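You operate a simulated robot arm through the tools that you are given. There is no shell and no other tool. Be economical: measure what you need, move in short steps, check, and stop when the job is done.

You run a simulated two-armed robot. Do the job below in one go: nothing can be reset, and whatever is moved stays where it is left.

## Task
Stack the tub marked "clay" from the fitting bench top on top of the tub marked "sand". Stack the green block weight from the shelf under the extruder on top of the blue block weight. Put the cube labelled "C35" from the top of the steel rack on the shelf under the mixer and the cube labelled "C21" on top of the carton there. Pick up the green-cap tube from the top of the steel rack with one hand, pass it to the other hand and put it on the middle shelf of the steel rack. Press the monitor ch button two times. Turn the channel knob to 3. Open the mixer lid. Do these in any order.

Only the result counts: the job must be done as asked and must still hold three seconds after the hand-in. Knocking over, shifting, dropping, spilling or breaking anything else fails it. A push-on lid holds only when it is set on centred and level and pressed home; a screw cap is set on level and turned clockwise until tight.

## Robot
Two 7-joint arms with two-finger parallel grippers on one trunk, on a base that drives. Base frame: it is fixed to the floor where the robot stands at the start and does not move with it; the origin is under the middle of the robot, x ahead of it, y to its left, z up. Readings come in mm, degrees, newtons and seconds.
The left shoulder is at the start at [60, 189, 1288], the right one opposite. With the tool pointing down near the work surface each hand reaches from about 100 to 300 mm from the robot's upright axis, wherever it stands, measured 20 degrees to its own side. Places, roughly: block weight [750, 1000, 500]; carton [1000, 3000, 1000]; channel knob [1400, 2900, 1000]; cube [750, 3000, 1000]; green-cap tube [500, 3000, 1000]; middle shelf of the steel rack [1100, 3000, 400]; mixer lid [300, 700, 1000]; monitor ch button [1100, 3100, 1100]; shelf under the mixer (22x76 cm) [240, 940, 460]; tub [500, -250, 1000]. Payload 3.43 kg a hand.
The tool frame of a hand sits at the grasp point between the pads (the TCP): z along the fingers, y along the line on which they close. The tips reach 30 mm beyond it. The gripper opens to 94 mm. The fingers are 28 mm wide and 10 mm thick; the gripper's body (50 by 96 mm) begins 55 mm behind the TCP.
Orientation is told as [roll, pitch, yaw] about the base's x, y, z axes, in that order, counted from this pose: with the fingers straight down and closing along the base's y, the tool's x points along the base's -x, its y along +y and its z along -z.

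## Interface
- The arms move only by the tool nudge_tool. It takes "left_deltas", "right_deltas" or both (then of equal length, played together; a hand with none holds still); each is a list of rows, each a list of 7 numbers: the closure, from 0 (fully open) to 1 (shut), then the shift along the tool's x, y, z in units of 200 mm (1.0 is 200 mm), then the turn, a rotation vector about the tool's x, y, z in units of 90 degrees (1.0 is 90 degrees). In form: [[gripper, x, y, z, wx, wy, wz], ...]. A call has 1 to 20 rows; each row is the pose to reach, as a shift and turn from the pose commanded when the call began, along the tool's axes at that moment. A call with a number of a shift or a turn outside -1 to 1 is refused whole. A row lasts 0.2 s, in which the tool goes at most 50 mm and 8.6 degrees; a call with a longer step from one row to the next is refused whole, and so is a gripper value outside its range. A pose out of reach is approached as far as the arm can. The call stops where the force on the tool passes 40 N (or 10 N more than at its start, if that is more) or the arm is blocked; 0.2 s more then pass. The fingers move at their own pace (about 153 mm/s each) and stop on an object; they squeeze with about 28 N. The grip force told is the motor's: it shows also when the fingers shut on nothing. Time passes only in rows, and 0.2 s behind the last, so rows that repeat a pose let the fingers close. It gives the time, the measured TCP pose, the force on the tool (base axes), the opening and the grip force at its end, in the units of the frame above (readings bear some noise), with the torque about the TCP (base axes, N m) and any sound that the robot's microphone picked up, and new pictures: "show" is both (left out), scene, wrist or none (wrist: the cameras of the hands that moved).
- Cameras (640 x 400 px; columns grow to the right, rows downward): "scene" is now at [2.8, 15.9, 1822.5]; the picture's right is [0.25, -0.97, 0.00], its down [-0.85, -0.22, -0.48] and it looks along [0.47, 0.12, -0.88] (base axes); focal length 294 px, centre (320, 200). "left" rides on the left gripper at [76, -14, -102] in its tool frame; the picture's right is [0.18, 0.98, 0.00], its down [-0.75, 0.14, -0.64] and it looks along [-0.63, 0.12, 0.77] (tool axes); focal length 243 px, centre (320, 200). "right" rides on the right gripper at [76, 14, -103] in its tool frame; the picture's right is [-0.18, 0.98, 0.00], its down [-0.75, -0.14, -0.64] and it looks along [-0.63, -0.12, 0.77] (tool axes); focal length 243 px, centre (320, 200). There is no depth. A picture from a camera that has moved, and an enlarged one, comes with that camera's place and axes in the base frame and with its lens.
- move_column(by): slides the trunk up (or, below 0, down) by that many mm; the arms and the scene camera ride with it, the base frame stays. It gives what a move gives, with no picture.
- drive_base(legs): drives the robot by 1 to 6 legs, each [ahead, left, turn to the left] in mm, mm and degrees, along the robot's own axes; the way and the turn of a leg run together, so that a leg with both is an arc; at most 1500 mm and 180 degrees a leg. The arms and the cameras ride along, it lands a little off, and it stops where it bumps. It gives what a move gives, and a new picture of the scene camera.
- head_to(pan, tilt): turns the head with the scene camera to pan (to the left, within 86 degrees either way) and tilt (down, from -29 to 69), counted from straight ahead of the robot. It gives what a move gives, and a new picture of the scene camera.
- inspect(camera, box): a new picture of the part [left, top, right, bottom] of that camera's present view, enlarged. No time passes.
- sign_off(): hands the job in; it is judged then, once.

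Go step by step. Nothing tells you exact positions but the pictures and the camera data: compare them with the known pose of the tool, close in by small moves and look again before you grip or let go. The budget is 207 turns and 260 pictures, counting those below and the enlarged ones. Unless the task says otherwise, let go and move clear before handing in.

The tools are called after "Call:" by a JSON object that holds its "api" and its "payload". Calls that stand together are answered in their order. nudge_tool: Moves the arms, as the interface text tells. Its arguments: {"type":"object","properties":{"left_deltas":{"type":"array","items":{"type":"array","items":{"type":"number"}}},"right_deltas":{"type":"array","items":{"type":"array","items":{"type":"number"}}},"show":{"type":"string","enum":["both","scene","wrist","none"]}},"required":[]} The other tools are called the same way: move_column (by) slides the trunk up or down; drive_base (legs) drives the base; head_to (pan, tilt) turns the head that bears the scene camera; inspect (camera, box) takes an enlarged picture of a part of a camera's view; sign_off () hands the job in.

At the start:

```text
time_s: 0.0
left_eef_pos: [263.7, 360.8, 1289.4]
left_ee_rot: [0.0, 0.0, 0.0]
left_contact_force: [1.1, -0.3, -0.1]
left_wrist_torque: [0.0, 0.03, -0.02]
left_width: 94.0
left_gripper_force: 0.1
right_eef_pos: [285.8, 19.9, 1364.9]
right_ee_rot: [0.0, 0.0, -0.1]
right_contact_force: [0.0, -0.1, 0.3]
right_wrist_torque: [-0.02, 0.0, 0.01]
right_width: 94.1
right_gripper_force: 0.0
trunk travel left (down, up): [-960.0, 30.0]
robot x, y, heading: [-1.2, 1.6, 0.1]
head pan, tilt: [14.5, 61.2]
```

scene: 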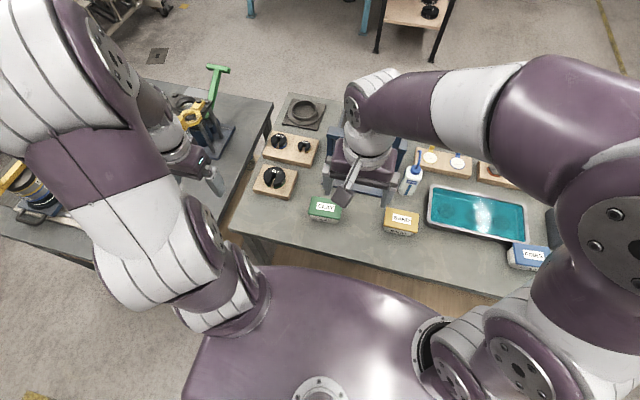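
right: 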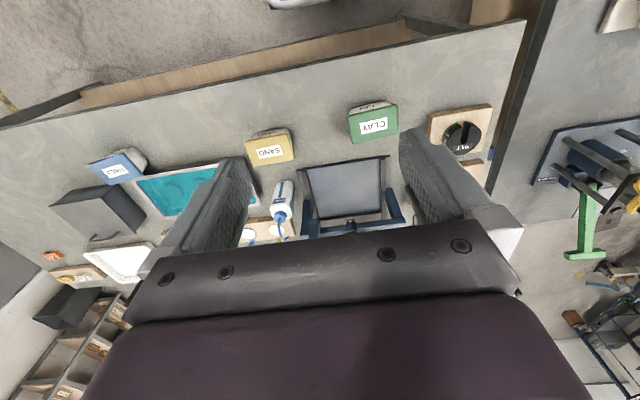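
left: 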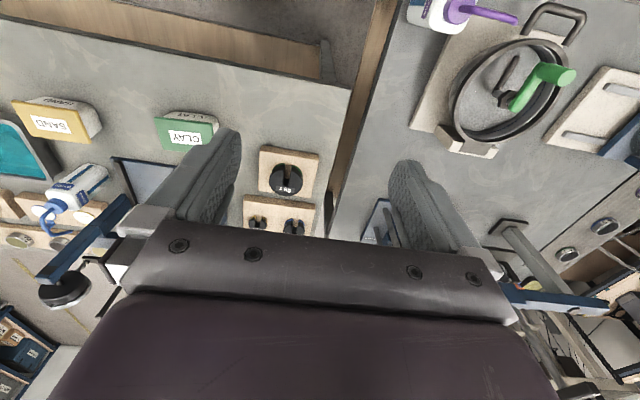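

I see the fitting bench ahead with the clay (green) and sand (yellow) tubs, and the mixer bench to the left. I'll look around first.

Call:
{"api": "head_to", "payload": {"pan": 70, "tilt": 40}}

Call:
{"api": "head_to", "payload": {"pan": 75, "tilt": 10}}

Call:
{"api": "head_to", "payload": {"pan": -10, "tilt": 45}}

```text
time_s: 1.2
left_eef_pos: [263.2, 361.5, 1288.8]
left_ee_rot: [-0.1, 0.0, 0.1]
left_contact_force: [0.6, -0.4, -0.1]
left_wrist_torque: [0.0, 0.02, -0.01]
left_width: 94.0
left_gripper_force: 0.1
right_eef_pos: [286.9, 19.3, 1362.5]
right_ee_rot: [0.2, 0.0, 0.0]
right_contact_force: [-0.1, -0.2, 0.2]
right_wrist_torque: [0.01, 0.01, -0.01]
right_width: 94.1
right_gripper_force: 0.0
trunk travel left (down, up): [-960.0, 30.0]
robot x, y, heading: [-0.2, 0.1, 0.2]
head pan, tilt: [70.0, 40.0]
camera scene: at [-31.2, 79.4, 1850.7], right [0.94, -0.34, 0.0], down [-0.22, -0.6, -0.77], along [0.26, 0.72, -0.64], focal length 294 px, centre (320, 200)
```

scene: 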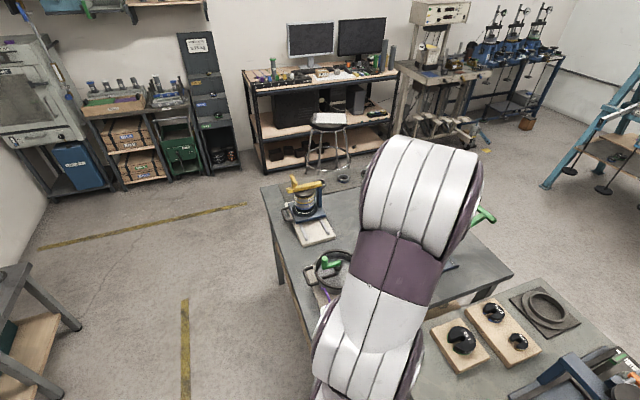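

```text
time_s: 2.2
left_eef_pos: [264.0, 361.5, 1289.6]
left_ee_rot: [0.0, 0.0, -0.1]
left_contact_force: [0.5, -0.6, 0.3]
left_wrist_torque: [0.01, 0.02, -0.01]
left_width: 94.1
left_gripper_force: 0.0
right_eef_pos: [284.9, 19.5, 1363.3]
right_ee_rot: [0.1, -0.1, 0.0]
right_contact_force: [-0.4, -0.1, -0.4]
right_wrist_torque: [0.0, -0.02, -0.04]
right_width: 93.8
right_gripper_force: 0.0
trunk travel left (down, up): [-960.0, 30.0]
robot x, y, heading: [1.1, 0.0, 0.0]
head pan, tilt: [75.0, 10.0]
camera scene: at [-36.3, 89.3, 1898.3], right [0.97, -0.26, 0.0], down [-0.05, -0.17, -0.98], along [0.26, 0.95, -0.17], focal length 294 px, centre (320, 200)
```

scene: 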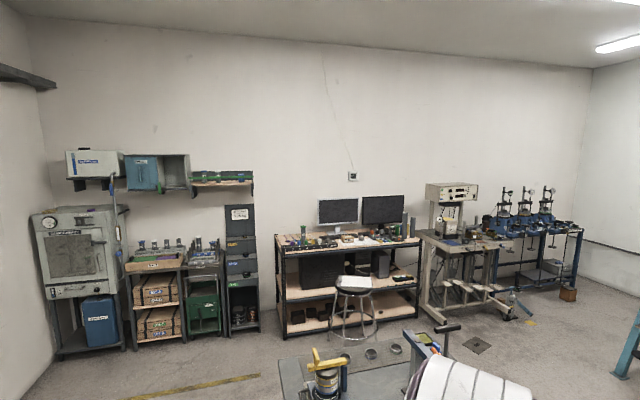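

```text
time_s: 3.8
left_eef_pos: [265.6, 360.4, 1289.1]
left_ee_rot: [-0.1, 0.0, 0.0]
left_contact_force: [0.4, 0.0, 0.0]
left_wrist_torque: [0.0, -0.01, 0.02]
left_width: 94.0
left_gripper_force: 0.1
right_eef_pos: [284.9, 19.0, 1363.4]
right_ee_rot: [0.2, -0.1, 0.1]
right_contact_force: [0.0, 0.1, 0.3]
right_wrist_torque: [-0.02, -0.02, 0.01]
right_width: 93.9
right_gripper_force: 0.0
trunk travel left (down, up): [-960.0, 30.0]
robot x, y, heading: [1.5, -1.1, 0.1]
head pan, tilt: [-10.0, 45.0]
camera scene: at [19.8, -14.5, 1843.5], right [-0.17, -0.98, 0.0], down [-0.7, 0.12, -0.71], along [0.7, -0.12, -0.71], focal length 294 px, centre (320, 200)
```

scene: 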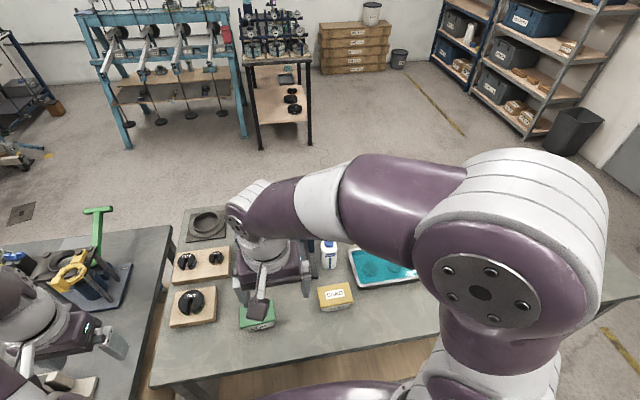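

Call:
{"api": "inspect", "payload": {"camera": "right", "box": [220, 80, 420, 205]}}

Call:
{"api": "inspect", "payload": {"camera": "scene", "box": [140, 200, 400, 362]}}

Call:
{"api": "inspect", "payload": {"camera": "left", "box": [0, 70, 240, 220]}}

```text
3.20 times, centred on (320, 142) of right
camera zoom: at [207.7, 32.6, 1465.6], right [0.18, 0.98, 0.0], down [0.75, -0.14, 0.64], along [0.63, -0.12, -0.77], focal length 776 px, centre (320, 384)
```

zoom: 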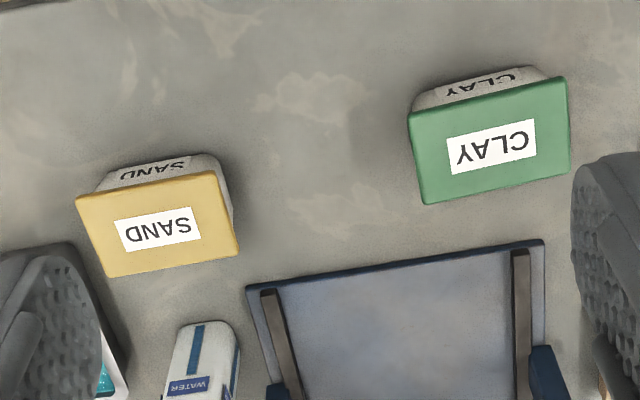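

```text
2.46 times, centred on (270, 281) of scene
camera zoom: at [19.8, -14.5, 1843.5], right [-0.17, -0.98, 0.0], down [-0.7, 0.12, -0.71], along [0.7, -0.12, -0.71], focal length 723 px, centre (443, 1)
```

zoom: 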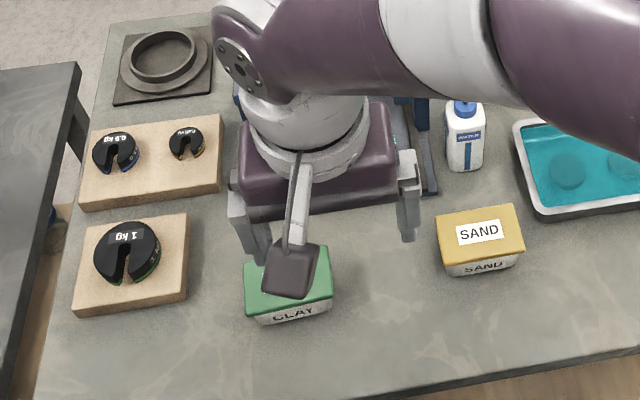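

```text
2.67 times, centred on (120, 145) of left
camera zoom: at [188.1, 346.7, 1392.0], right [-0.18, 0.98, 0.0], down [0.75, 0.14, 0.64], along [0.63, 0.12, -0.77], focal length 647 px, centre (853, 347)
```

zoom: 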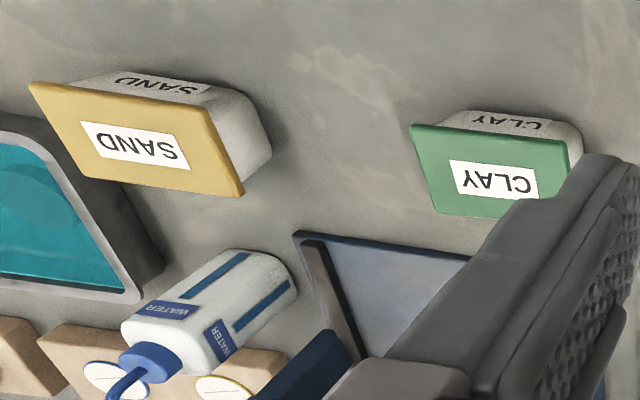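

The clay lid centre is at about (460,113,910) and sand at (478,-149,912), both with lids about 73 (x) by 113 (y). I'll test reach by moving the left hand over clay with the grip turned 90°, and the right hand aside.

Call:
{"api": "nudge_tool", "payload": {"left_deltas": [[0, -0.081, -0.067, 0.058, 0, 0, 0.081], [0, -0.163, -0.134, 0.116, 0, 0, 0.161], [0, -0.244, -0.201, 0.174, 0, 0, 0.242], [0, -0.325, -0.268, 0.232, 0, 0, 0.322], [0, -0.406, -0.335, 0.29, 0, 0, 0.403], [0, -0.488, -0.403, 0.348, 0, 0, 0.484], [0, -0.569, -0.47, 0.405, 0, 0, 0.564], [0, -0.65, -0.537, 0.463, 0, 0, 0.645], [0, -0.731, -0.604, 0.521, 0, 0, 0.725], [0, -0.813, -0.671, 0.579, 0, 0, 0.806], [0, -0.894, -0.738, 0.637, 0, 0, 0.886], [0, -0.975, -0.805, 0.695, 0, 0, 0.967]], "right_deltas": [[0, 0, -0.1, 0, 0, 0, 0], [0, 0, -0.2, 0, 0, 0, 0], [0, 0, -0.3, 0, 0, 0, 0], [0, 0, -0.4, 0, 0, 0, 0], [0, 0, -0.5, 0, 0, 0, 0], [0, 0, -0.6, 0, 0, 0, 0], [0, 0, -0.7, 0, 0, 0, 0], [0, 0, -0.8, 0, 0, 0, 0], [0, 0, -0.85, 0, 0, 0, 0], [0, 0, -0.9, 0, 0, 0, 0], [0, 0, -0.95, 0, 0, 0, 0], [0, 0, -1, 0, 0, 0, 0]], "show": "both"}}

```text
time_s: 6.4
left_eef_pos: [459.5, 200.2, 1148.8]
left_ee_rot: [0.0, -0.1, -87.2]
left_contact_force: [-0.8, -0.4, -0.1]
left_wrist_torque: [0.01, -0.01, 0.01]
left_width: 93.9
left_gripper_force: 0.1
right_eef_pos: [286.4, -181.8, 1364.0]
right_ee_rot: [0.2, 0.0, 0.0]
right_contact_force: [0.6, 0.0, -0.3]
right_wrist_torque: [0.03, 0.03, 0.0]
right_width: 94.0
right_gripper_force: 0.1
trunk travel left (down, up): [-960.0, 30.0]
robot x, y, heading: [2.5, -0.4, 0.2]
head pan, tilt: [-10.0, 45.0]
camera scene: at [21.0, -15.5, 1843.4], right [-0.17, -0.98, 0.0], down [-0.7, 0.12, -0.71], along [0.7, -0.12, -0.71], focal length 294 px, centre (320, 200)
camera right: at [208.4, -168.4, 1465.4], right [0.18, 0.98, 0.0], down [0.75, -0.14, 0.64], along [0.63, -0.12, -0.77], focal length 243 px, centre (320, 200)
camera left: at [442.4, 274.5, 1252.2], right [0.97, 0.23, 0.0], down [0.18, -0.75, 0.64], along [0.15, -0.62, -0.77], focal length 243 px, centre (320, 200)
```

scene: 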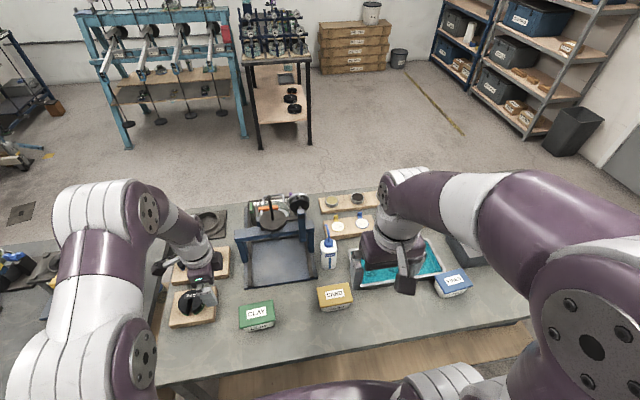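
right: 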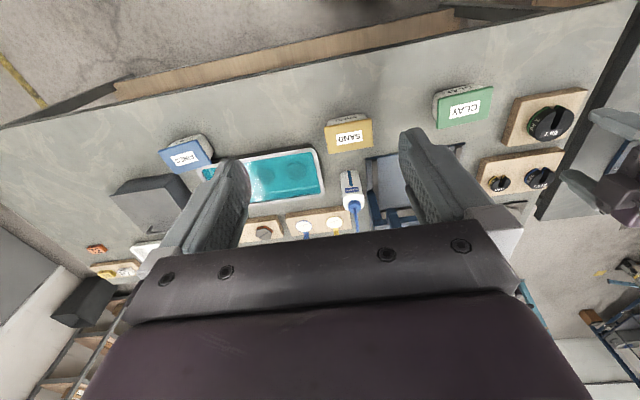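
left: 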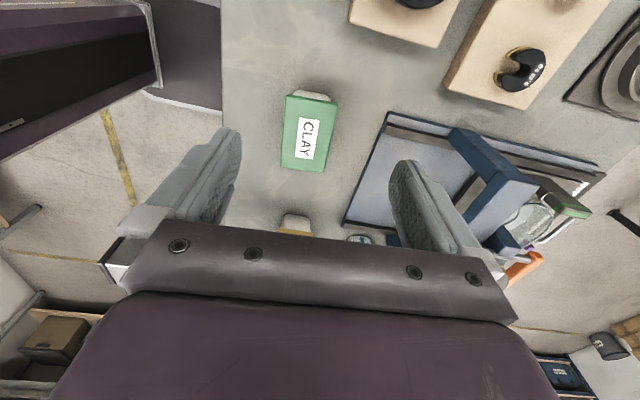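

Reach is fine. The hand now goes over clay and halfway down.

Call:
{"api": "nudge_tool", "payload": {"left_deltas": [[0, -0.1, 0, 0.1, 0, 0, 0], [0, -0.2, 0, 0.25, 0, 0, 0], [0, -0.3, 0, 0.45, 0, 0, 0], [0, -0.4, -0.01, 0.65, 0, 0, 0], [0, -0.435, -0.012, 0.8, 0, 0, 0], [0, -0.435, -0.012, 0.945, 0, 0, 0]], "show": "both"}}

```text
time_s: 7.8
left_eef_pos: [460.9, 114.0, 961.2]
left_ee_rot: [0.0, -0.1, -87.0]
left_contact_force: [0.5, 0.4, -0.3]
left_wrist_torque: [0.01, 0.01, 0.0]
left_width: 93.8
left_gripper_force: 0.0
right_eef_pos: [285.6, -179.8, 1363.4]
right_ee_rot: [-0.1, 0.0, 0.0]
right_contact_force: [0.0, 0.5, -0.2]
right_wrist_torque: [0.0, -0.02, 0.01]
right_width: 94.1
right_gripper_force: 0.1
trunk travel left (down, up): [-960.0, 30.0]
robot x, y, heading: [1.8, 2.1, -0.1]
head pan, tilt: [-10.0, 45.0]
camera scene: at [20.5, -14.0, 1843.5], right [-0.17, -0.98, 0.0], down [-0.7, 0.12, -0.71], along [0.7, -0.12, -0.71], focal length 294 px, centre (320, 200)
camera left: at [443.1, 188.9, 1064.7], right [0.97, 0.23, 0.0], down [0.18, -0.74, 0.64], along [0.15, -0.62, -0.77], focal length 243 px, centre (320, 200)
```

scene: 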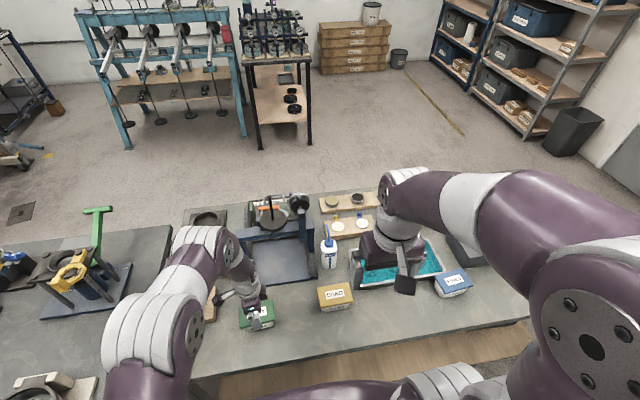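
left: 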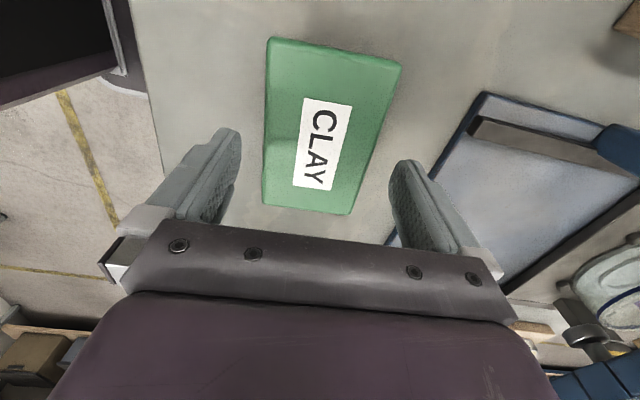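

Aligned over clay. Lowering and gripping.

Call:
{"api": "nudge_tool", "payload": {"left_deltas": [[0, 0, 0, 0.12, 0, 0, 0], [0, 0, 0, 0.22, 0, 0, 0], [0, 0, 0, 0.325, 0, 0, 0], [0.6, 0, 0, 0.325, 0, 0, 0], [1, 0, 0, 0.325, 0, 0, 0], [1, 0, 0, 0.325, 0, 0, 0], [1, 0, 0, 0.325, 0, 0, 0]], "show": "wrist"}}

```text
time_s: 9.4
left_eef_pos: [461.4, 113.4, 896.7]
left_ee_rot: [0.0, 0.0, -87.1]
left_contact_force: [-2.0, 2.5, 1.9]
left_wrist_torque: [0.07, 0.3, -0.04]
left_width: 77.6
left_gripper_force: 27.9
right_eef_pos: [284.8, -181.0, 1362.7]
right_ee_rot: [0.1, -0.1, 0.0]
right_contact_force: [-1.0, 1.1, -0.5]
right_wrist_torque: [0.04, 0.01, 0.0]
right_width: 94.0
right_gripper_force: 0.1
trunk travel left (down, up): [-960.0, 30.0]
robot x, y, heading: [-0.2, 0.9, 0.1]
head pan, tilt: [-10.0, 45.0]
camera left: at [442.5, 188.9, 999.6], right [0.97, 0.23, 0.0], down [0.18, -0.75, 0.64], along [0.15, -0.62, -0.77], focal length 243 px, centre (320, 200)
```

left: 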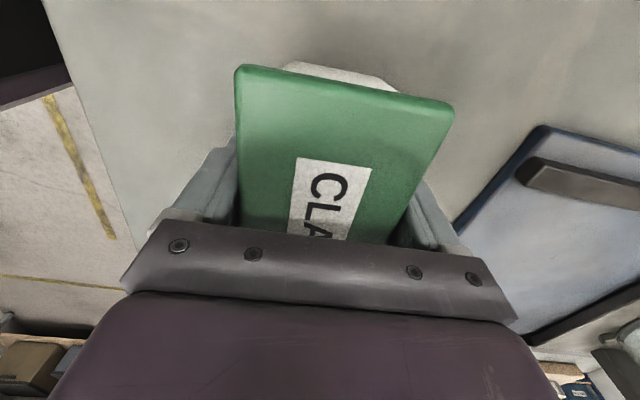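

Call:
{"api": "nudge_tool", "payload": {"left_deltas": [[1, 0, 0, 0.2, 0, 0, 0], [1, 0, 0, 0.0, 0, 0, 0], [1, 0, 0, -0.2, 0, 0, 0], [1, 0, 0, -0.35, 0, 0, 0]], "show": "scene"}}

```text
time_s: 9.7
left_eef_pos: [460.7, 112.2, 889.6]
left_ee_rot: [0.0, 0.0, -87.1]
left_contact_force: [-28.9, -1.4, 47.4]
left_wrist_torque: [-0.62, -1.28, -0.11]
left_width: 77.1
left_gripper_force: 28.1
right_eef_pos: [279.2, -182.9, 1363.8]
right_ee_rot: [0.1, -0.4, -0.1]
right_contact_force: [0.3, -0.6, 0.2]
right_wrist_torque: [0.01, 0.0, -0.01]
right_width: 94.2
right_gripper_force: 0.1
trunk travel left (down, up): [-960.0, 30.0]
robot x, y, heading: [2.0, -0.7, 0.1]
head pan, tilt: [-10.0, 45.0]
stopped in row 1 (left hand): the force on the tool passed its limit at 233 N (the readings are from after the stop); the commanded pose is now the measured one
camera scene: at [10.8, -15.7, 1843.9], right [-0.17, -0.98, 0.0], down [-0.69, 0.12, -0.71], along [0.7, -0.12, -0.7], focal length 294 px, centre (320, 200)
```

scene: 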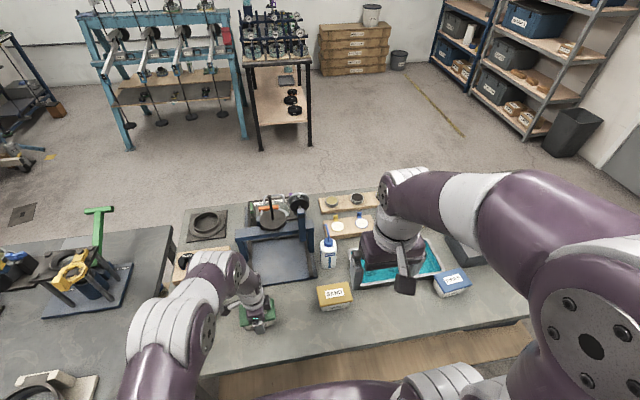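

My first row pushed down by mistake: rows count from the new pose. Lifting properly now.

Call:
{"api": "nudge_tool", "payload": {"left_deltas": [[1, 0, 0, -0.05, 0, 0, 0], [1, 0, 0, -0.2, 0, 0, 0], [1, 0, 0, -0.4, 0, 0, 0], [1, 0, 0, -0.6, 0, 0, 0], [1, 0, 0, -0.8, 0, 0, 0], [1, 0, 0, -0.8, 0, 0, 0]], "show": "both"}}

```text
time_s: 11.1
left_eef_pos: [465.9, 112.8, 1047.0]
left_ee_rot: [-0.1, 0.0, -87.0]
left_contact_force: [0.0, 0.0, -3.5]
left_wrist_torque: [0.0, -0.02, -0.01]
left_width: 77.3
left_gripper_force: 28.5
right_eef_pos: [286.4, -180.2, 1362.9]
right_ee_rot: [0.2, -0.1, 0.0]
right_contact_force: [0.0, 0.0, 0.1]
right_wrist_torque: [0.01, 0.03, 0.01]
right_width: 93.9
right_gripper_force: 0.0
trunk travel left (down, up): [-960.0, 30.0]
robot x, y, heading: [4.0, 1.5, 0.2]
head pan, tilt: [-10.0, 45.0]
camera scene: at [20.0, -14.7, 1843.4], right [-0.17, -0.98, 0.0], down [-0.7, 0.12, -0.71], along [0.7, -0.12, -0.71], focal length 294 px, centre (320, 200)
camera left: at [448.1, 187.9, 1149.9], right [0.97, 0.23, 0.0], down [0.18, -0.75, 0.64], along [0.15, -0.62, -0.77], focal length 243 px, centre (320, 200)
```

scene: 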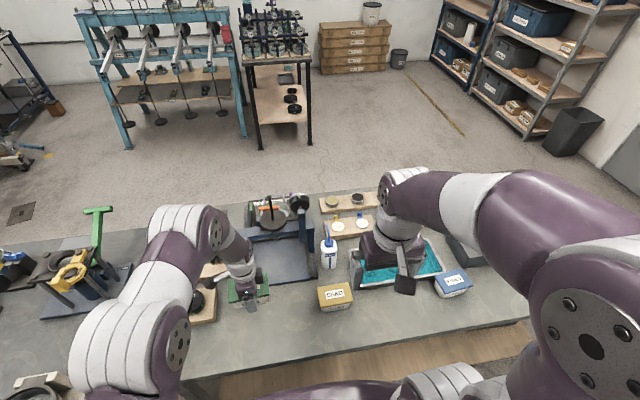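
left: 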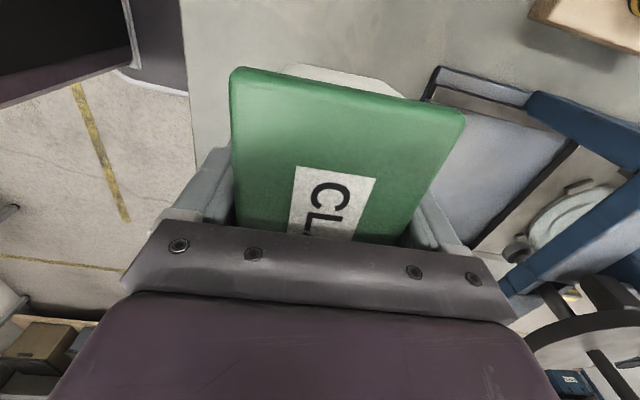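

Clay is held (3.5 N). I'll drive right so the left hand comes over the sand tub.

Call:
{"api": "drive_base", "payload": {"legs": [[0, -260, 0]]}}

Call:
{"api": "inspect", "payload": {"camera": "left", "box": [0, 0, 640, 400]}}

Call:
{"api": "inspect", "payload": {"camera": "right", "box": [320, 40, 640, 240]}}

```text
time_s: 13.0
left_eef_pos: [465.5, -145.7, 1045.6]
left_ee_rot: [-0.1, -0.1, -87.0]
left_contact_force: [0.2, 1.2, -3.0]
left_wrist_torque: [-0.03, -0.01, 0.03]
left_width: 77.5
left_gripper_force: 27.9
right_eef_pos: [285.4, -439.1, 1363.2]
right_ee_rot: [0.1, -0.1, 0.0]
right_contact_force: [-0.4, 0.2, 0.8]
right_wrist_torque: [0.01, -0.03, -0.01]
right_width: 94.0
right_gripper_force: 0.0
trunk travel left (down, up): [-960.0, 30.0]
robot x, y, heading: [-3.6, -258.3, -0.1]
head pan, tilt: [-10.0, 45.0]
camera scene: at [20.3, -271.3, 1843.5], right [-0.17, -0.98, 0.0], down [-0.7, 0.12, -0.71], along [0.7, -0.12, -0.71], focal length 294 px, centre (320, 200)
```

scene: 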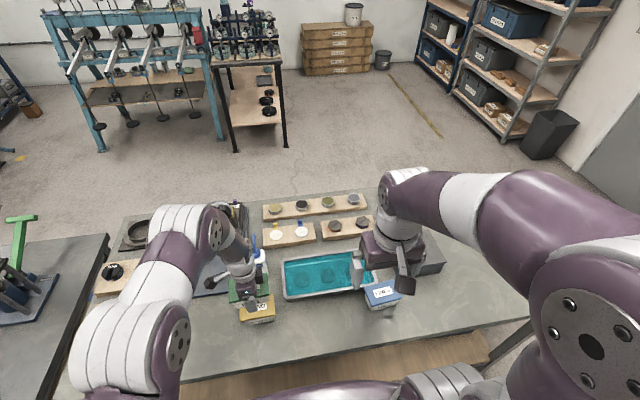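

```text
1.00 times, centred on (320, 200) of left (not enlarged: the box is as wide or as high as the picture)
camera zoom: at [448.7, -70.2, 1149.2], right [0.97, 0.23, 0.0], down [0.18, -0.74, 0.64], along [0.15, -0.63, -0.77], focal length 243 px, centre (320, 200)
```

zoom: 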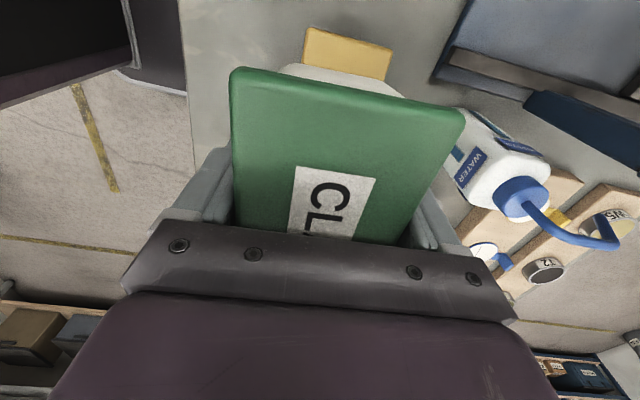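

```text
2.00 times, centred on (480, 140) of right
camera zoom: at [207.8, -424.9, 1465.6], right [0.19, 0.98, 0.0], down [0.75, -0.14, 0.64], along [0.63, -0.12, -0.77], focal length 485 px, centre (0, 320)
```

zoom: 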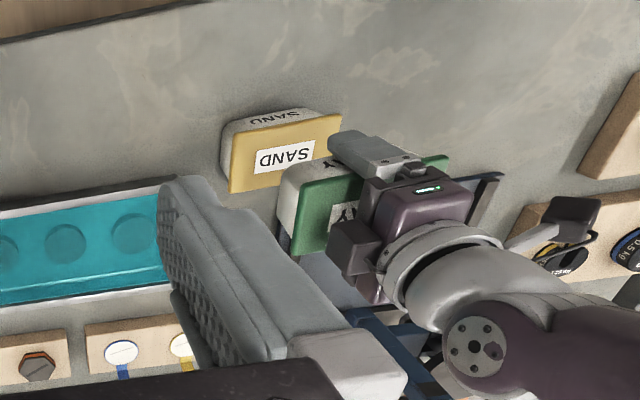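

The tub lines up in y; it needs +15 mm in x. Moving over and descending partway.

Call:
{"api": "nudge_tool", "payload": {"left_deltas": [[1, 0, 0.073, 0, 0, 0, 0], [1, 0, 0.073, 0.15, 0, 0, 0], [1, 0, 0.073, 0.3, 0, 0, 0], [1, 0, 0.073, 0.43, 0, 0, 0]], "show": "both"}}

Call:
{"api": "inspect", "payload": {"camera": "right", "box": [380, 60, 540, 160]}}

```text
time_s: 14.0
left_eef_pos: [481.6, -144.7, 960.0]
left_ee_rot: [-0.1, 0.0, -87.0]
left_contact_force: [0.1, -0.9, -3.7]
left_wrist_torque: [-0.03, 0.01, 0.0]
left_width: 77.4
left_gripper_force: 27.8
right_eef_pos: [285.2, -439.3, 1362.9]
right_ee_rot: [0.1, 0.0, -0.1]
right_contact_force: [-0.9, 0.0, 0.1]
right_wrist_torque: [0.02, -0.01, 0.02]
right_width: 94.0
right_gripper_force: 0.0
trunk travel left (down, up): [-960.0, 30.0]
robot x, y, heading: [-2.0, -260.1, -0.1]
head pan, tilt: [-10.0, 45.0]
camera scene: at [21.0, -273.5, 1843.5], right [-0.17, -0.98, 0.0], down [-0.7, 0.12, -0.71], along [0.7, -0.12, -0.71], focal length 294 px, centre (320, 200)
camera left: at [464.1, -70.2, 1063.2], right [0.97, 0.23, 0.0], down [0.18, -0.75, 0.64], along [0.15, -0.62, -0.77], focal length 243 px, centre (320, 200)
```

scene: 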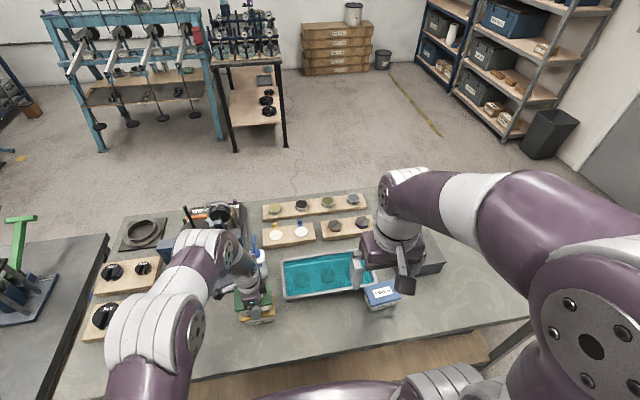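
left: 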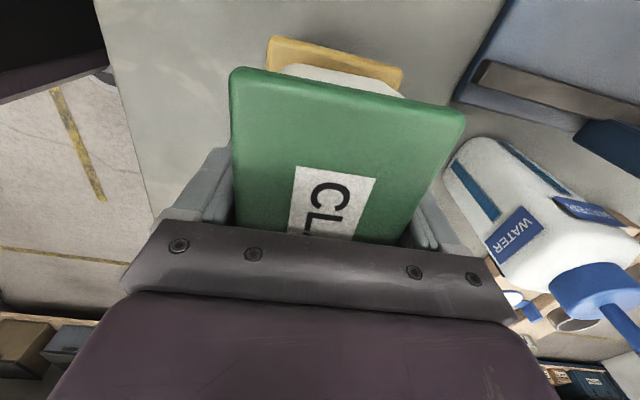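

```text
4.00 times, centred on (460, 110) of right
camera zoom: at [208.3, -426.7, 1465.4], right [0.19, 0.98, 0.0], down [0.75, -0.14, 0.64], along [0.63, -0.12, -0.77], focal length 970 px, centre (-240, 560)
```

zoom: 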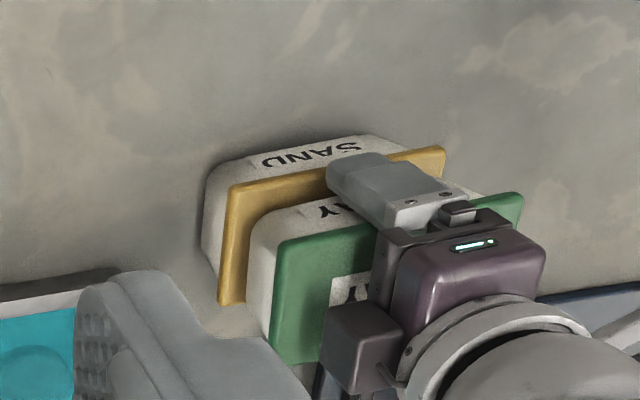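

Aligned; lowering until contact.

Call:
{"api": "nudge_tool", "payload": {"left_deltas": [[1, 0, 0, 0.03, 0, 0, 0], [1, 0, 0, 0.05, 0, 0, 0], [1, 0, 0, 0.06, 0, 0, 0], [1, 0, 0, 0.07, 0, 0, 0], [1, 0, 0, 0.08, 0, 0, 0], [1, 0, 0, 0.09, 0, 0, 0]], "show": "wrist"}}

```text
time_s: 14.9
left_eef_pos: [481.5, -145.4, 951.2]
left_ee_rot: [0.3, 0.0, -87.1]
left_contact_force: [-8.3, 1.6, 27.3]
left_wrist_torque: [-0.07, 1.43, -0.15]
left_width: 77.3
left_gripper_force: 27.9
right_eef_pos: [281.5, -440.5, 1363.7]
right_ee_rot: [0.1, -0.1, -0.1]
right_contact_force: [-0.7, 0.7, 0.0]
right_wrist_torque: [0.01, 0.01, -0.02]
right_width: 94.0
right_gripper_force: 0.1
trunk travel left (down, up): [-960.0, 30.0]
robot x, y, heading: [3.3, -260.2, 0.1]
head pan, tilt: [-10.0, 45.0]
stopped in row 4 (left hand): the force on the tool passed its limit at 44 N (the readings are from after the stop); the commanded pose is now the measured one
camera left: at [462.8, -71.2, 1055.0], right [0.97, 0.23, 0.01], down [0.18, -0.75, 0.64], along [0.15, -0.62, -0.77], focal length 243 px, centre (320, 200)
```

left: 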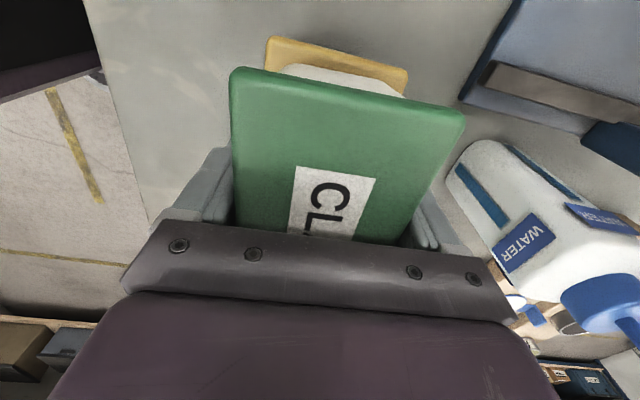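

Contact on the sand lid. I'll ease off a touch and open.

Call:
{"api": "nudge_tool", "payload": {"left_deltas": [[1, 0, 0, -0.004, 0, 0, 0], [0.6, 0, 0, -0.004, 0, 0, 0], [0, 0, 0, -0.004, 0, 0, 0], [0, 0, 0, -0.004, 0, 0, 0]], "show": "wrist"}}

Call:
{"api": "inspect", "payload": {"camera": "right", "box": [380, 60, 540, 160]}}

```text
time_s: 15.9
left_eef_pos: [482.9, -147.4, 951.4]
left_ee_rot: [0.3, 0.0, -87.1]
left_contact_force: [0.5, -0.2, -0.2]
left_wrist_torque: [0.03, -0.02, 0.0]
left_width: 93.9
left_gripper_force: 0.1
right_eef_pos: [283.9, -440.4, 1362.8]
right_ee_rot: [0.0, -0.1, -0.1]
right_contact_force: [-0.4, 0.8, -0.6]
right_wrist_torque: [0.04, 0.0, 0.0]
right_width: 93.8
right_gripper_force: 0.2
trunk travel left (down, up): [-960.0, 30.0]
robot x, y, heading: [0.5, -259.8, 0.3]
head pan, tilt: [-10.0, 45.0]
camera left: at [464.5, -71.2, 1053.7], right [0.97, 0.23, 0.01], down [0.18, -0.75, 0.64], along [0.15, -0.62, -0.77], focal length 243 px, centre (320, 200)
```

left: 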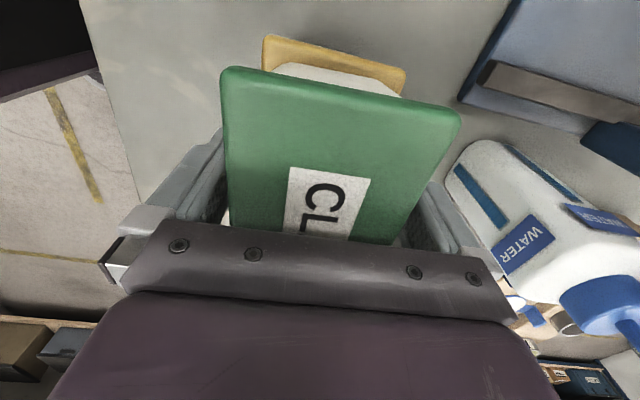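

```text
4.00 times, centred on (460, 110) of right
camera zoom: at [206.0, -427.3, 1465.5], right [0.19, 0.98, 0.0], down [0.75, -0.14, 0.64], along [0.63, -0.12, -0.77], focal length 970 px, centre (-240, 560)
```

zoom: 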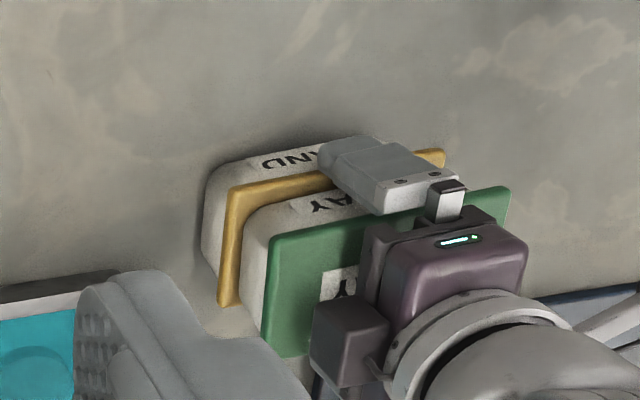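

Stacked. Lifting the hand straight up and clear.

Call:
{"api": "nudge_tool", "payload": {"left_deltas": [[0, 0, 0, -0.05, 0, 0, 0], [0, 0, 0, -0.2, 0, 0, 0], [0, 0, 0, -0.4, 0, 0, 0], [0, 0, 0, -0.6, 0, 0, 0], [0, 0, 0, -0.8, 0, 0, 0], [0, 0, 0, -1.0, 0, 0, 0]], "show": "both"}}

```text
time_s: 17.4
left_eef_pos: [481.9, -146.2, 1151.0]
left_ee_rot: [0.3, 0.0, -87.1]
left_contact_force: [0.4, -0.1, 0.8]
left_wrist_torque: [0.03, -0.01, -0.01]
left_width: 94.0
left_gripper_force: 0.0
right_eef_pos: [284.0, -440.0, 1364.5]
right_ee_rot: [0.2, -0.1, -0.1]
right_contact_force: [-0.1, -0.1, -0.3]
right_wrist_torque: [0.0, -0.03, -0.06]
right_width: 94.3
right_gripper_force: 0.0
trunk travel left (down, up): [-960.0, 30.0]
robot x, y, heading: [0.0, -257.6, 0.0]
head pan, tilt: [-10.0, 45.0]
camera scene: at [18.3, -274.0, 1843.4], right [-0.17, -0.98, 0.0], down [-0.7, 0.12, -0.71], along [0.7, -0.12, -0.71], focal length 294 px, centre (320, 200)
camera left: at [463.8, -71.1, 1254.6], right [0.97, 0.23, 0.0], down [0.18, -0.75, 0.64], along [0.15, -0.62, -0.77], focal length 243 px, centre (320, 200)
```

scene: 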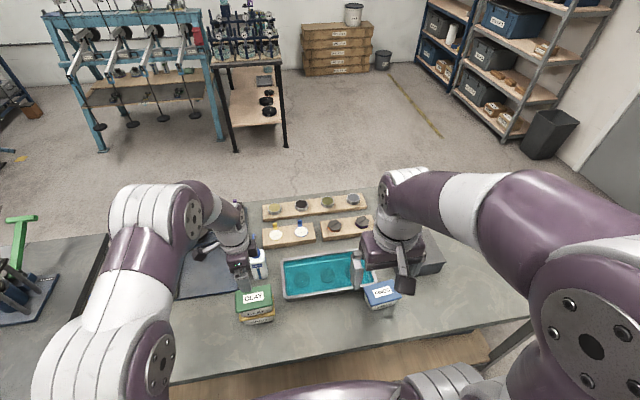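
left: 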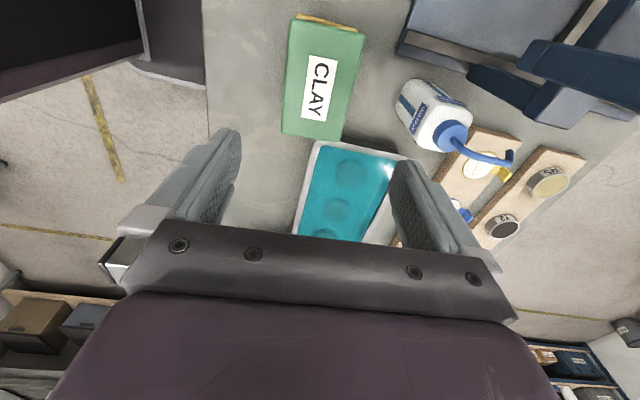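

Clay is on sand. I'll tuck the left arm back and move toward the mixer bench for a look.

Call:
{"api": "nudge_tool", "payload": {"left_deltas": [[0, 0.075, -0.083, 0, 0, 0, -0.081], [0, 0.15, -0.166, 0, 0, 0, -0.161], [0, 0.225, -0.25, -0.05, 0, 0, -0.242], [0, 0.3, -0.333, -0.1, 0, 0, -0.322], [0, 0.375, -0.417, -0.15, 0, 0, -0.403], [0, 0.45, -0.5, -0.2, 0, 0, -0.484], [0, 0.525, -0.583, -0.3, 0, 0, -0.564], [0, 0.6, -0.667, -0.4, 0, 0, -0.645], [0, 0.675, -0.75, -0.5, 0, 0, -0.725], [0, 0.75, -0.833, -0.6, 0, 0, -0.806], [0, 0.825, -0.917, -0.65, 0, 0, -0.886], [0, 0.9, -1.0, -0.7, 0, 0, -0.967]], "show": "none"}}

Call:
{"api": "drive_base", "payload": {"legs": [[-300, 300, 0]]}}

Call:
{"api": "head_to", "payload": {"pan": 45, "tilt": 40}}

```text
time_s: 19.9
left_eef_pos: [272.9, 23.3, 1290.2]
left_ee_rot: [-0.1, -0.3, 0.1]
left_contact_force: [0.7, 0.0, 0.1]
left_wrist_torque: [0.0, -0.01, 0.0]
left_width: 94.5
left_gripper_force: 0.1
right_eef_pos: [284.8, -440.9, 1362.8]
right_ee_rot: [0.0, -0.1, -0.2]
right_contact_force: [0.0, -0.4, -0.4]
right_wrist_torque: [-0.02, -0.01, -0.02]
right_width: 94.0
right_gripper_force: 0.2
trunk travel left (down, up): [-960.0, 30.0]
robot x, y, heading: [0.2, -257.4, 0.1]
head pan, tilt: [-10.0, 45.0]
```

```text
time_s: 22.6
left_eef_pos: [-23.8, 322.0, 1289.4]
left_ee_rot: [0.1, -0.2, -0.2]
left_contact_force: [-0.3, -0.7, -0.2]
left_wrist_torque: [0.03, 0.0, -0.01]
left_width: 93.9
left_gripper_force: 0.0
right_eef_pos: [-13.6, -141.3, 1363.2]
right_ee_rot: [0.2, 0.1, -0.2]
right_contact_force: [-0.1, -0.1, 0.1]
right_wrist_torque: [0.03, 0.01, -0.01]
right_width: 94.2
right_gripper_force: 0.0
trunk travel left (down, up): [-960.0, 30.0]
robot x, y, heading: [-299.0, 41.2, -0.2]
head pan, tilt: [-10.0, 45.0]
camera scene: at [-278.1, 25.4, 1843.4], right [-0.18, -0.98, 0.0], down [-0.7, 0.12, -0.71], along [0.7, -0.12, -0.71], focal length 294 px, centre (320, 200)
```

scene: 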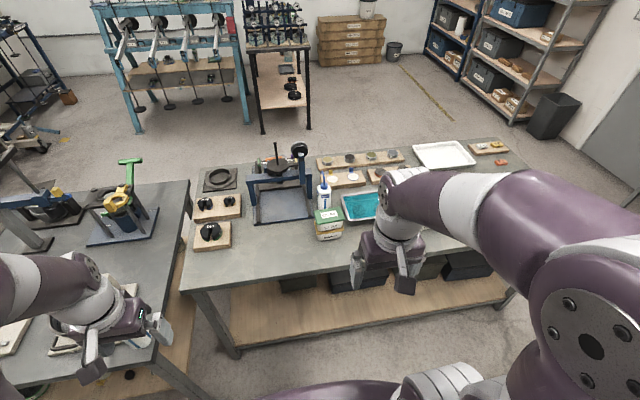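

```text
time_s: 23.8
left_eef_pos: [-25.2, 324.4, 1289.4]
left_ee_rot: [0.1, -0.3, -0.1]
left_contact_force: [0.2, 0.5, 0.1]
left_wrist_torque: [-0.01, -0.03, 0.02]
left_width: 94.2
left_gripper_force: 0.0
right_eef_pos: [-14.4, -140.8, 1363.4]
right_ee_rot: [0.0, -0.1, -0.1]
right_contact_force: [0.1, 0.4, 0.2]
right_wrist_torque: [-0.01, 0.01, 0.03]
right_width: 94.2
right_gripper_force: 0.1
trunk travel left (down, up): [-960.0, 30.0]
robot x, y, heading: [-301.6, 42.6, 0.0]
head pan, tilt: [45.0, 40.0]
camera scene: at [-299.2, 100.9, 1850.7], right [0.7, -0.71, 0.0], down [-0.46, -0.45, -0.77], along [0.54, 0.54, -0.64], focal length 294 px, centre (320, 200)
```

scene: 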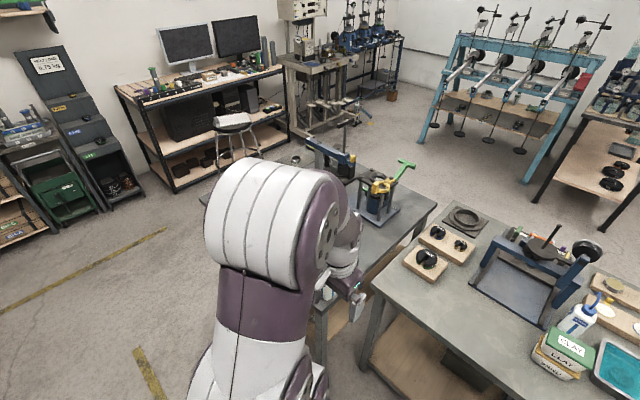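

The mixer bench spans x≈90–930, y≈490–1400. I'll slide left to face its left side.

Call:
{"api": "drive_base", "payload": {"legs": [[-100, 750, 0]]}}

Call:
{"api": "head_to", "payload": {"pan": 0, "tilt": 45}}

Call:
{"api": "head_to", "payload": {"pan": -30, "tilt": 35}}

```text
time_s: 27.9
left_eef_pos: [-124.0, 1071.7, 1290.3]
left_ee_rot: [0.0, -0.2, -0.2]
left_contact_force: [0.3, -0.4, -0.2]
left_wrist_torque: [0.0, -0.02, -0.02]
left_width: 93.9
left_gripper_force: 0.0
right_eef_pos: [-113.1, 607.6, 1363.7]
right_ee_rot: [0.0, -0.1, -0.1]
right_contact_force: [0.8, 1.0, 0.2]
right_wrist_torque: [0.0, 0.01, 0.03]
right_width: 94.0
right_gripper_force: 0.1
trunk travel left (down, up): [-960.0, 30.0]
robot x, y, heading: [-397.8, 790.6, 0.0]
head pan, tilt: [45.0, 40.0]
camera scene: at [-397.9, 848.1, 1850.8], right [0.71, -0.71, 0.0], down [-0.46, -0.45, -0.77], along [0.54, 0.54, -0.64], focal length 294 px, centre (320, 200)
```

scene: 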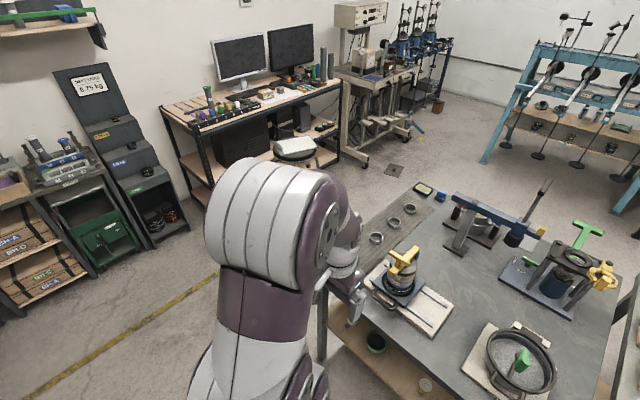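

```text
time_s: 29.0
left_eef_pos: [-123.3, 1073.3, 1289.8]
left_ee_rot: [0.0, -0.3, -0.3]
left_contact_force: [-0.8, -0.5, -0.1]
left_wrist_torque: [0.02, 0.02, 0.03]
left_width: 94.1
left_gripper_force: 0.0
right_eef_pos: [-113.0, 608.9, 1362.5]
right_ee_rot: [0.1, -0.1, -0.1]
right_contact_force: [-0.1, -0.4, 0.3]
right_wrist_torque: [0.02, 0.03, 0.03]
right_width: 94.2
right_gripper_force: 0.1
trunk travel left (down, up): [-960.0, 30.0]
robot x, y, heading: [-397.7, 790.3, -0.3]
head pan, tilt: [0.0, 45.0]
camera scene: at [-377.0, 789.1, 1843.5], right [0.0, -1.0, 0.0], down [-0.71, 0.0, -0.71], along [0.71, 0.0, -0.71], focal length 294 px, centre (320, 200)
```

scene: 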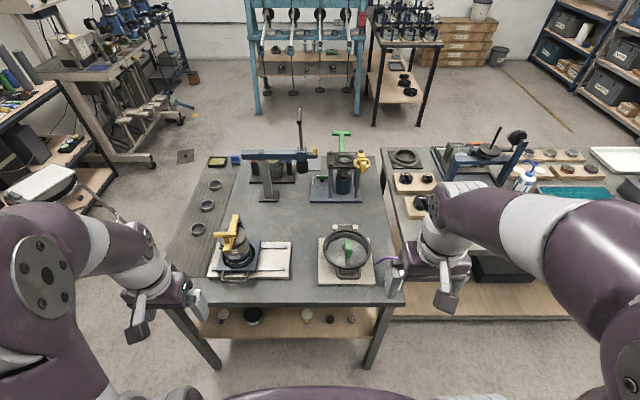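

```text
time_s: 29.9
left_eef_pos: [-123.5, 1071.6, 1288.9]
left_ee_rot: [0.1, -0.3, -0.2]
left_contact_force: [0.0, 0.2, 0.8]
left_wrist_torque: [0.0, -0.02, -0.03]
left_width: 93.7
left_gripper_force: 0.0
right_eef_pos: [-114.1, 608.9, 1363.0]
right_ee_rot: [0.1, -0.1, -0.3]
right_contact_force: [0.1, 0.0, -0.7]
right_wrist_torque: [0.0, 0.01, -0.03]
right_width: 93.9
right_gripper_force: 0.1
trunk travel left (down, up): [-960.0, 30.0]
robot x, y, heading: [-395.7, 787.3, -0.3]
head pan, tilt: [-30.0, 35.0]
camera scene: at [-382.2, 745.7, 1858.2], right [-0.5, -0.87, 0.0], down [-0.5, 0.29, -0.82], along [0.71, -0.41, -0.57], focal length 294 px, centre (320, 200)
```

scene: 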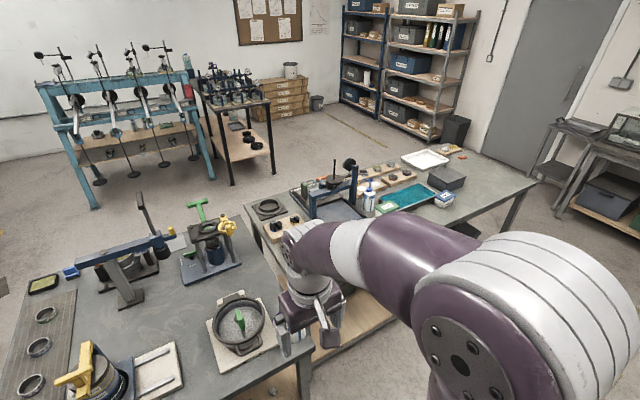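

The mixer pan with its green knobbed lid is at about (291,685). Looking closer at it and at the shelf below.

Call:
{"api": "head_to", "payload": {"pan": -5, "tilt": 50}}

Call:
{"api": "inspect", "payload": {"camera": "scene", "box": [270, 160, 430, 260]}}

Call:
{"api": "inspect", "payload": {"camera": "scene", "box": [140, 230, 380, 380]}}

Call:
{"api": "inspect", "payload": {"camera": "right", "box": [0, 0, 640, 400]}}

```text
time_s: 30.8
left_eef_pos: [-123.4, 1072.2, 1290.2]
left_ee_rot: [0.0, -0.2, -0.2]
left_contact_force: [0.2, 0.2, 0.3]
left_wrist_torque: [0.04, 0.02, 0.0]
left_width: 94.0
left_gripper_force: 0.0
right_eef_pos: [-114.3, 608.9, 1363.4]
right_ee_rot: [0.2, -0.1, -0.2]
right_contact_force: [0.6, 0.5, 0.2]
right_wrist_torque: [0.0, 0.03, 0.03]
right_width: 94.2
right_gripper_force: 0.1
trunk travel left (down, up): [-960.0, 30.0]
robot x, y, heading: [-399.1, 791.5, -0.0]
head pan, tilt: [-5.0, 50.0]
camera scene: at [-381.7, 782.6, 1836.6], right [-0.09, -1.0, 0.0], down [-0.76, 0.07, -0.64], along [0.64, -0.06, -0.77], focal length 294 px, centre (320, 200)
```

scene: 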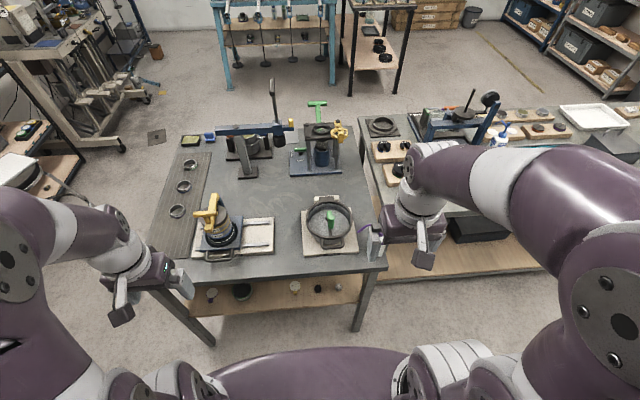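

```text
4.00 times, centred on (350, 210) of scene
camera zoom: at [-381.7, 782.6, 1836.6], right [-0.09, -1.0, 0.0], down [-0.76, 0.07, -0.64], along [0.64, -0.06, -0.77], focal length 1176 px, centre (200, 160)
```

zoom: 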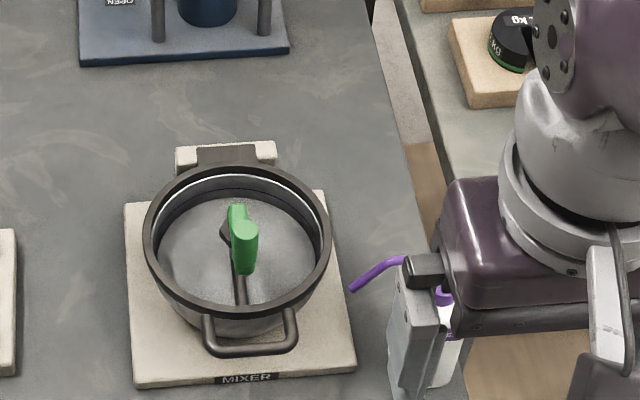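

```text
2.67 times, centred on (260, 305) of scene
camera zoom: at [-381.7, 782.6, 1836.6], right [-0.09, -1.0, 0.0], down [-0.76, 0.07, -0.64], along [0.64, -0.06, -0.77], focal length 784 px, centre (480, -80)
```

zoom: 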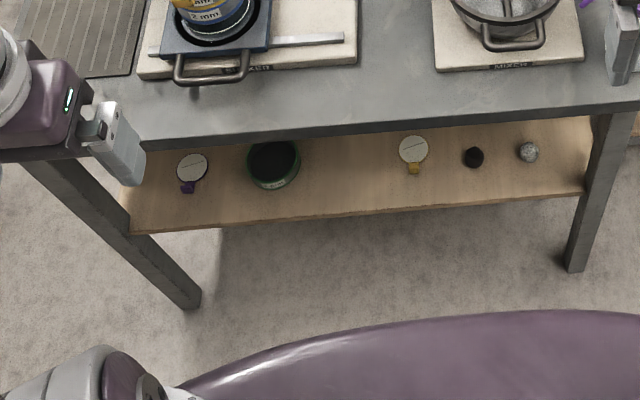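

```text
1.00 times, centred on (320, 200) of right (not enlarged: the box is as wide or as high as the picture)
camera zoom: at [-191.0, 621.8, 1465.4], right [0.19, 0.98, 0.0], down [0.75, -0.14, 0.64], along [0.63, -0.12, -0.77], focal length 243 px, centre (320, 200)
```

zoom: 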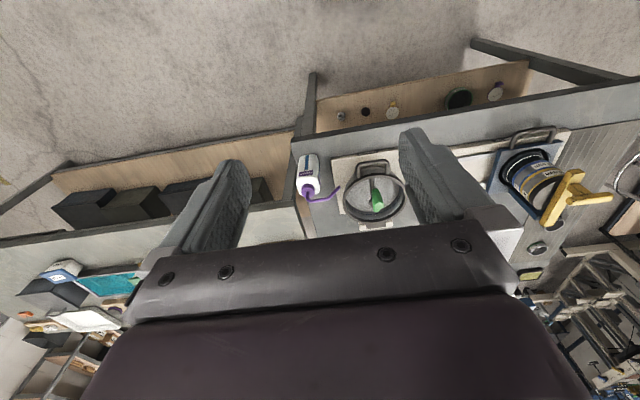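

Call:
{"api": "inspect", "payload": {"camera": "right", "box": [280, 140, 440, 240]}}

```text
4.00 times, centred on (360, 190) of right
camera zoom: at [-191.0, 621.8, 1465.4], right [0.19, 0.98, 0.0], down [0.75, -0.14, 0.64], along [0.63, -0.12, -0.77], focal length 970 px, centre (160, 240)
```

zoom: 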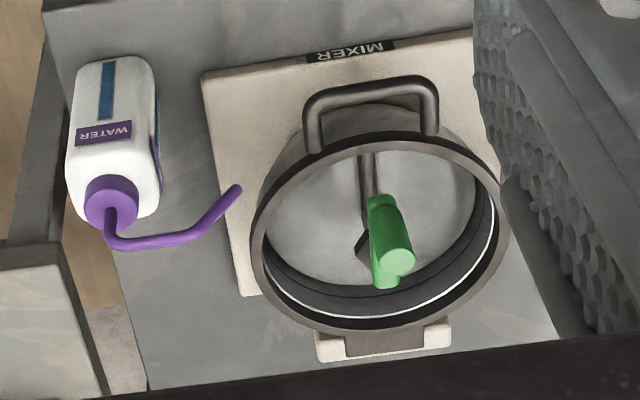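

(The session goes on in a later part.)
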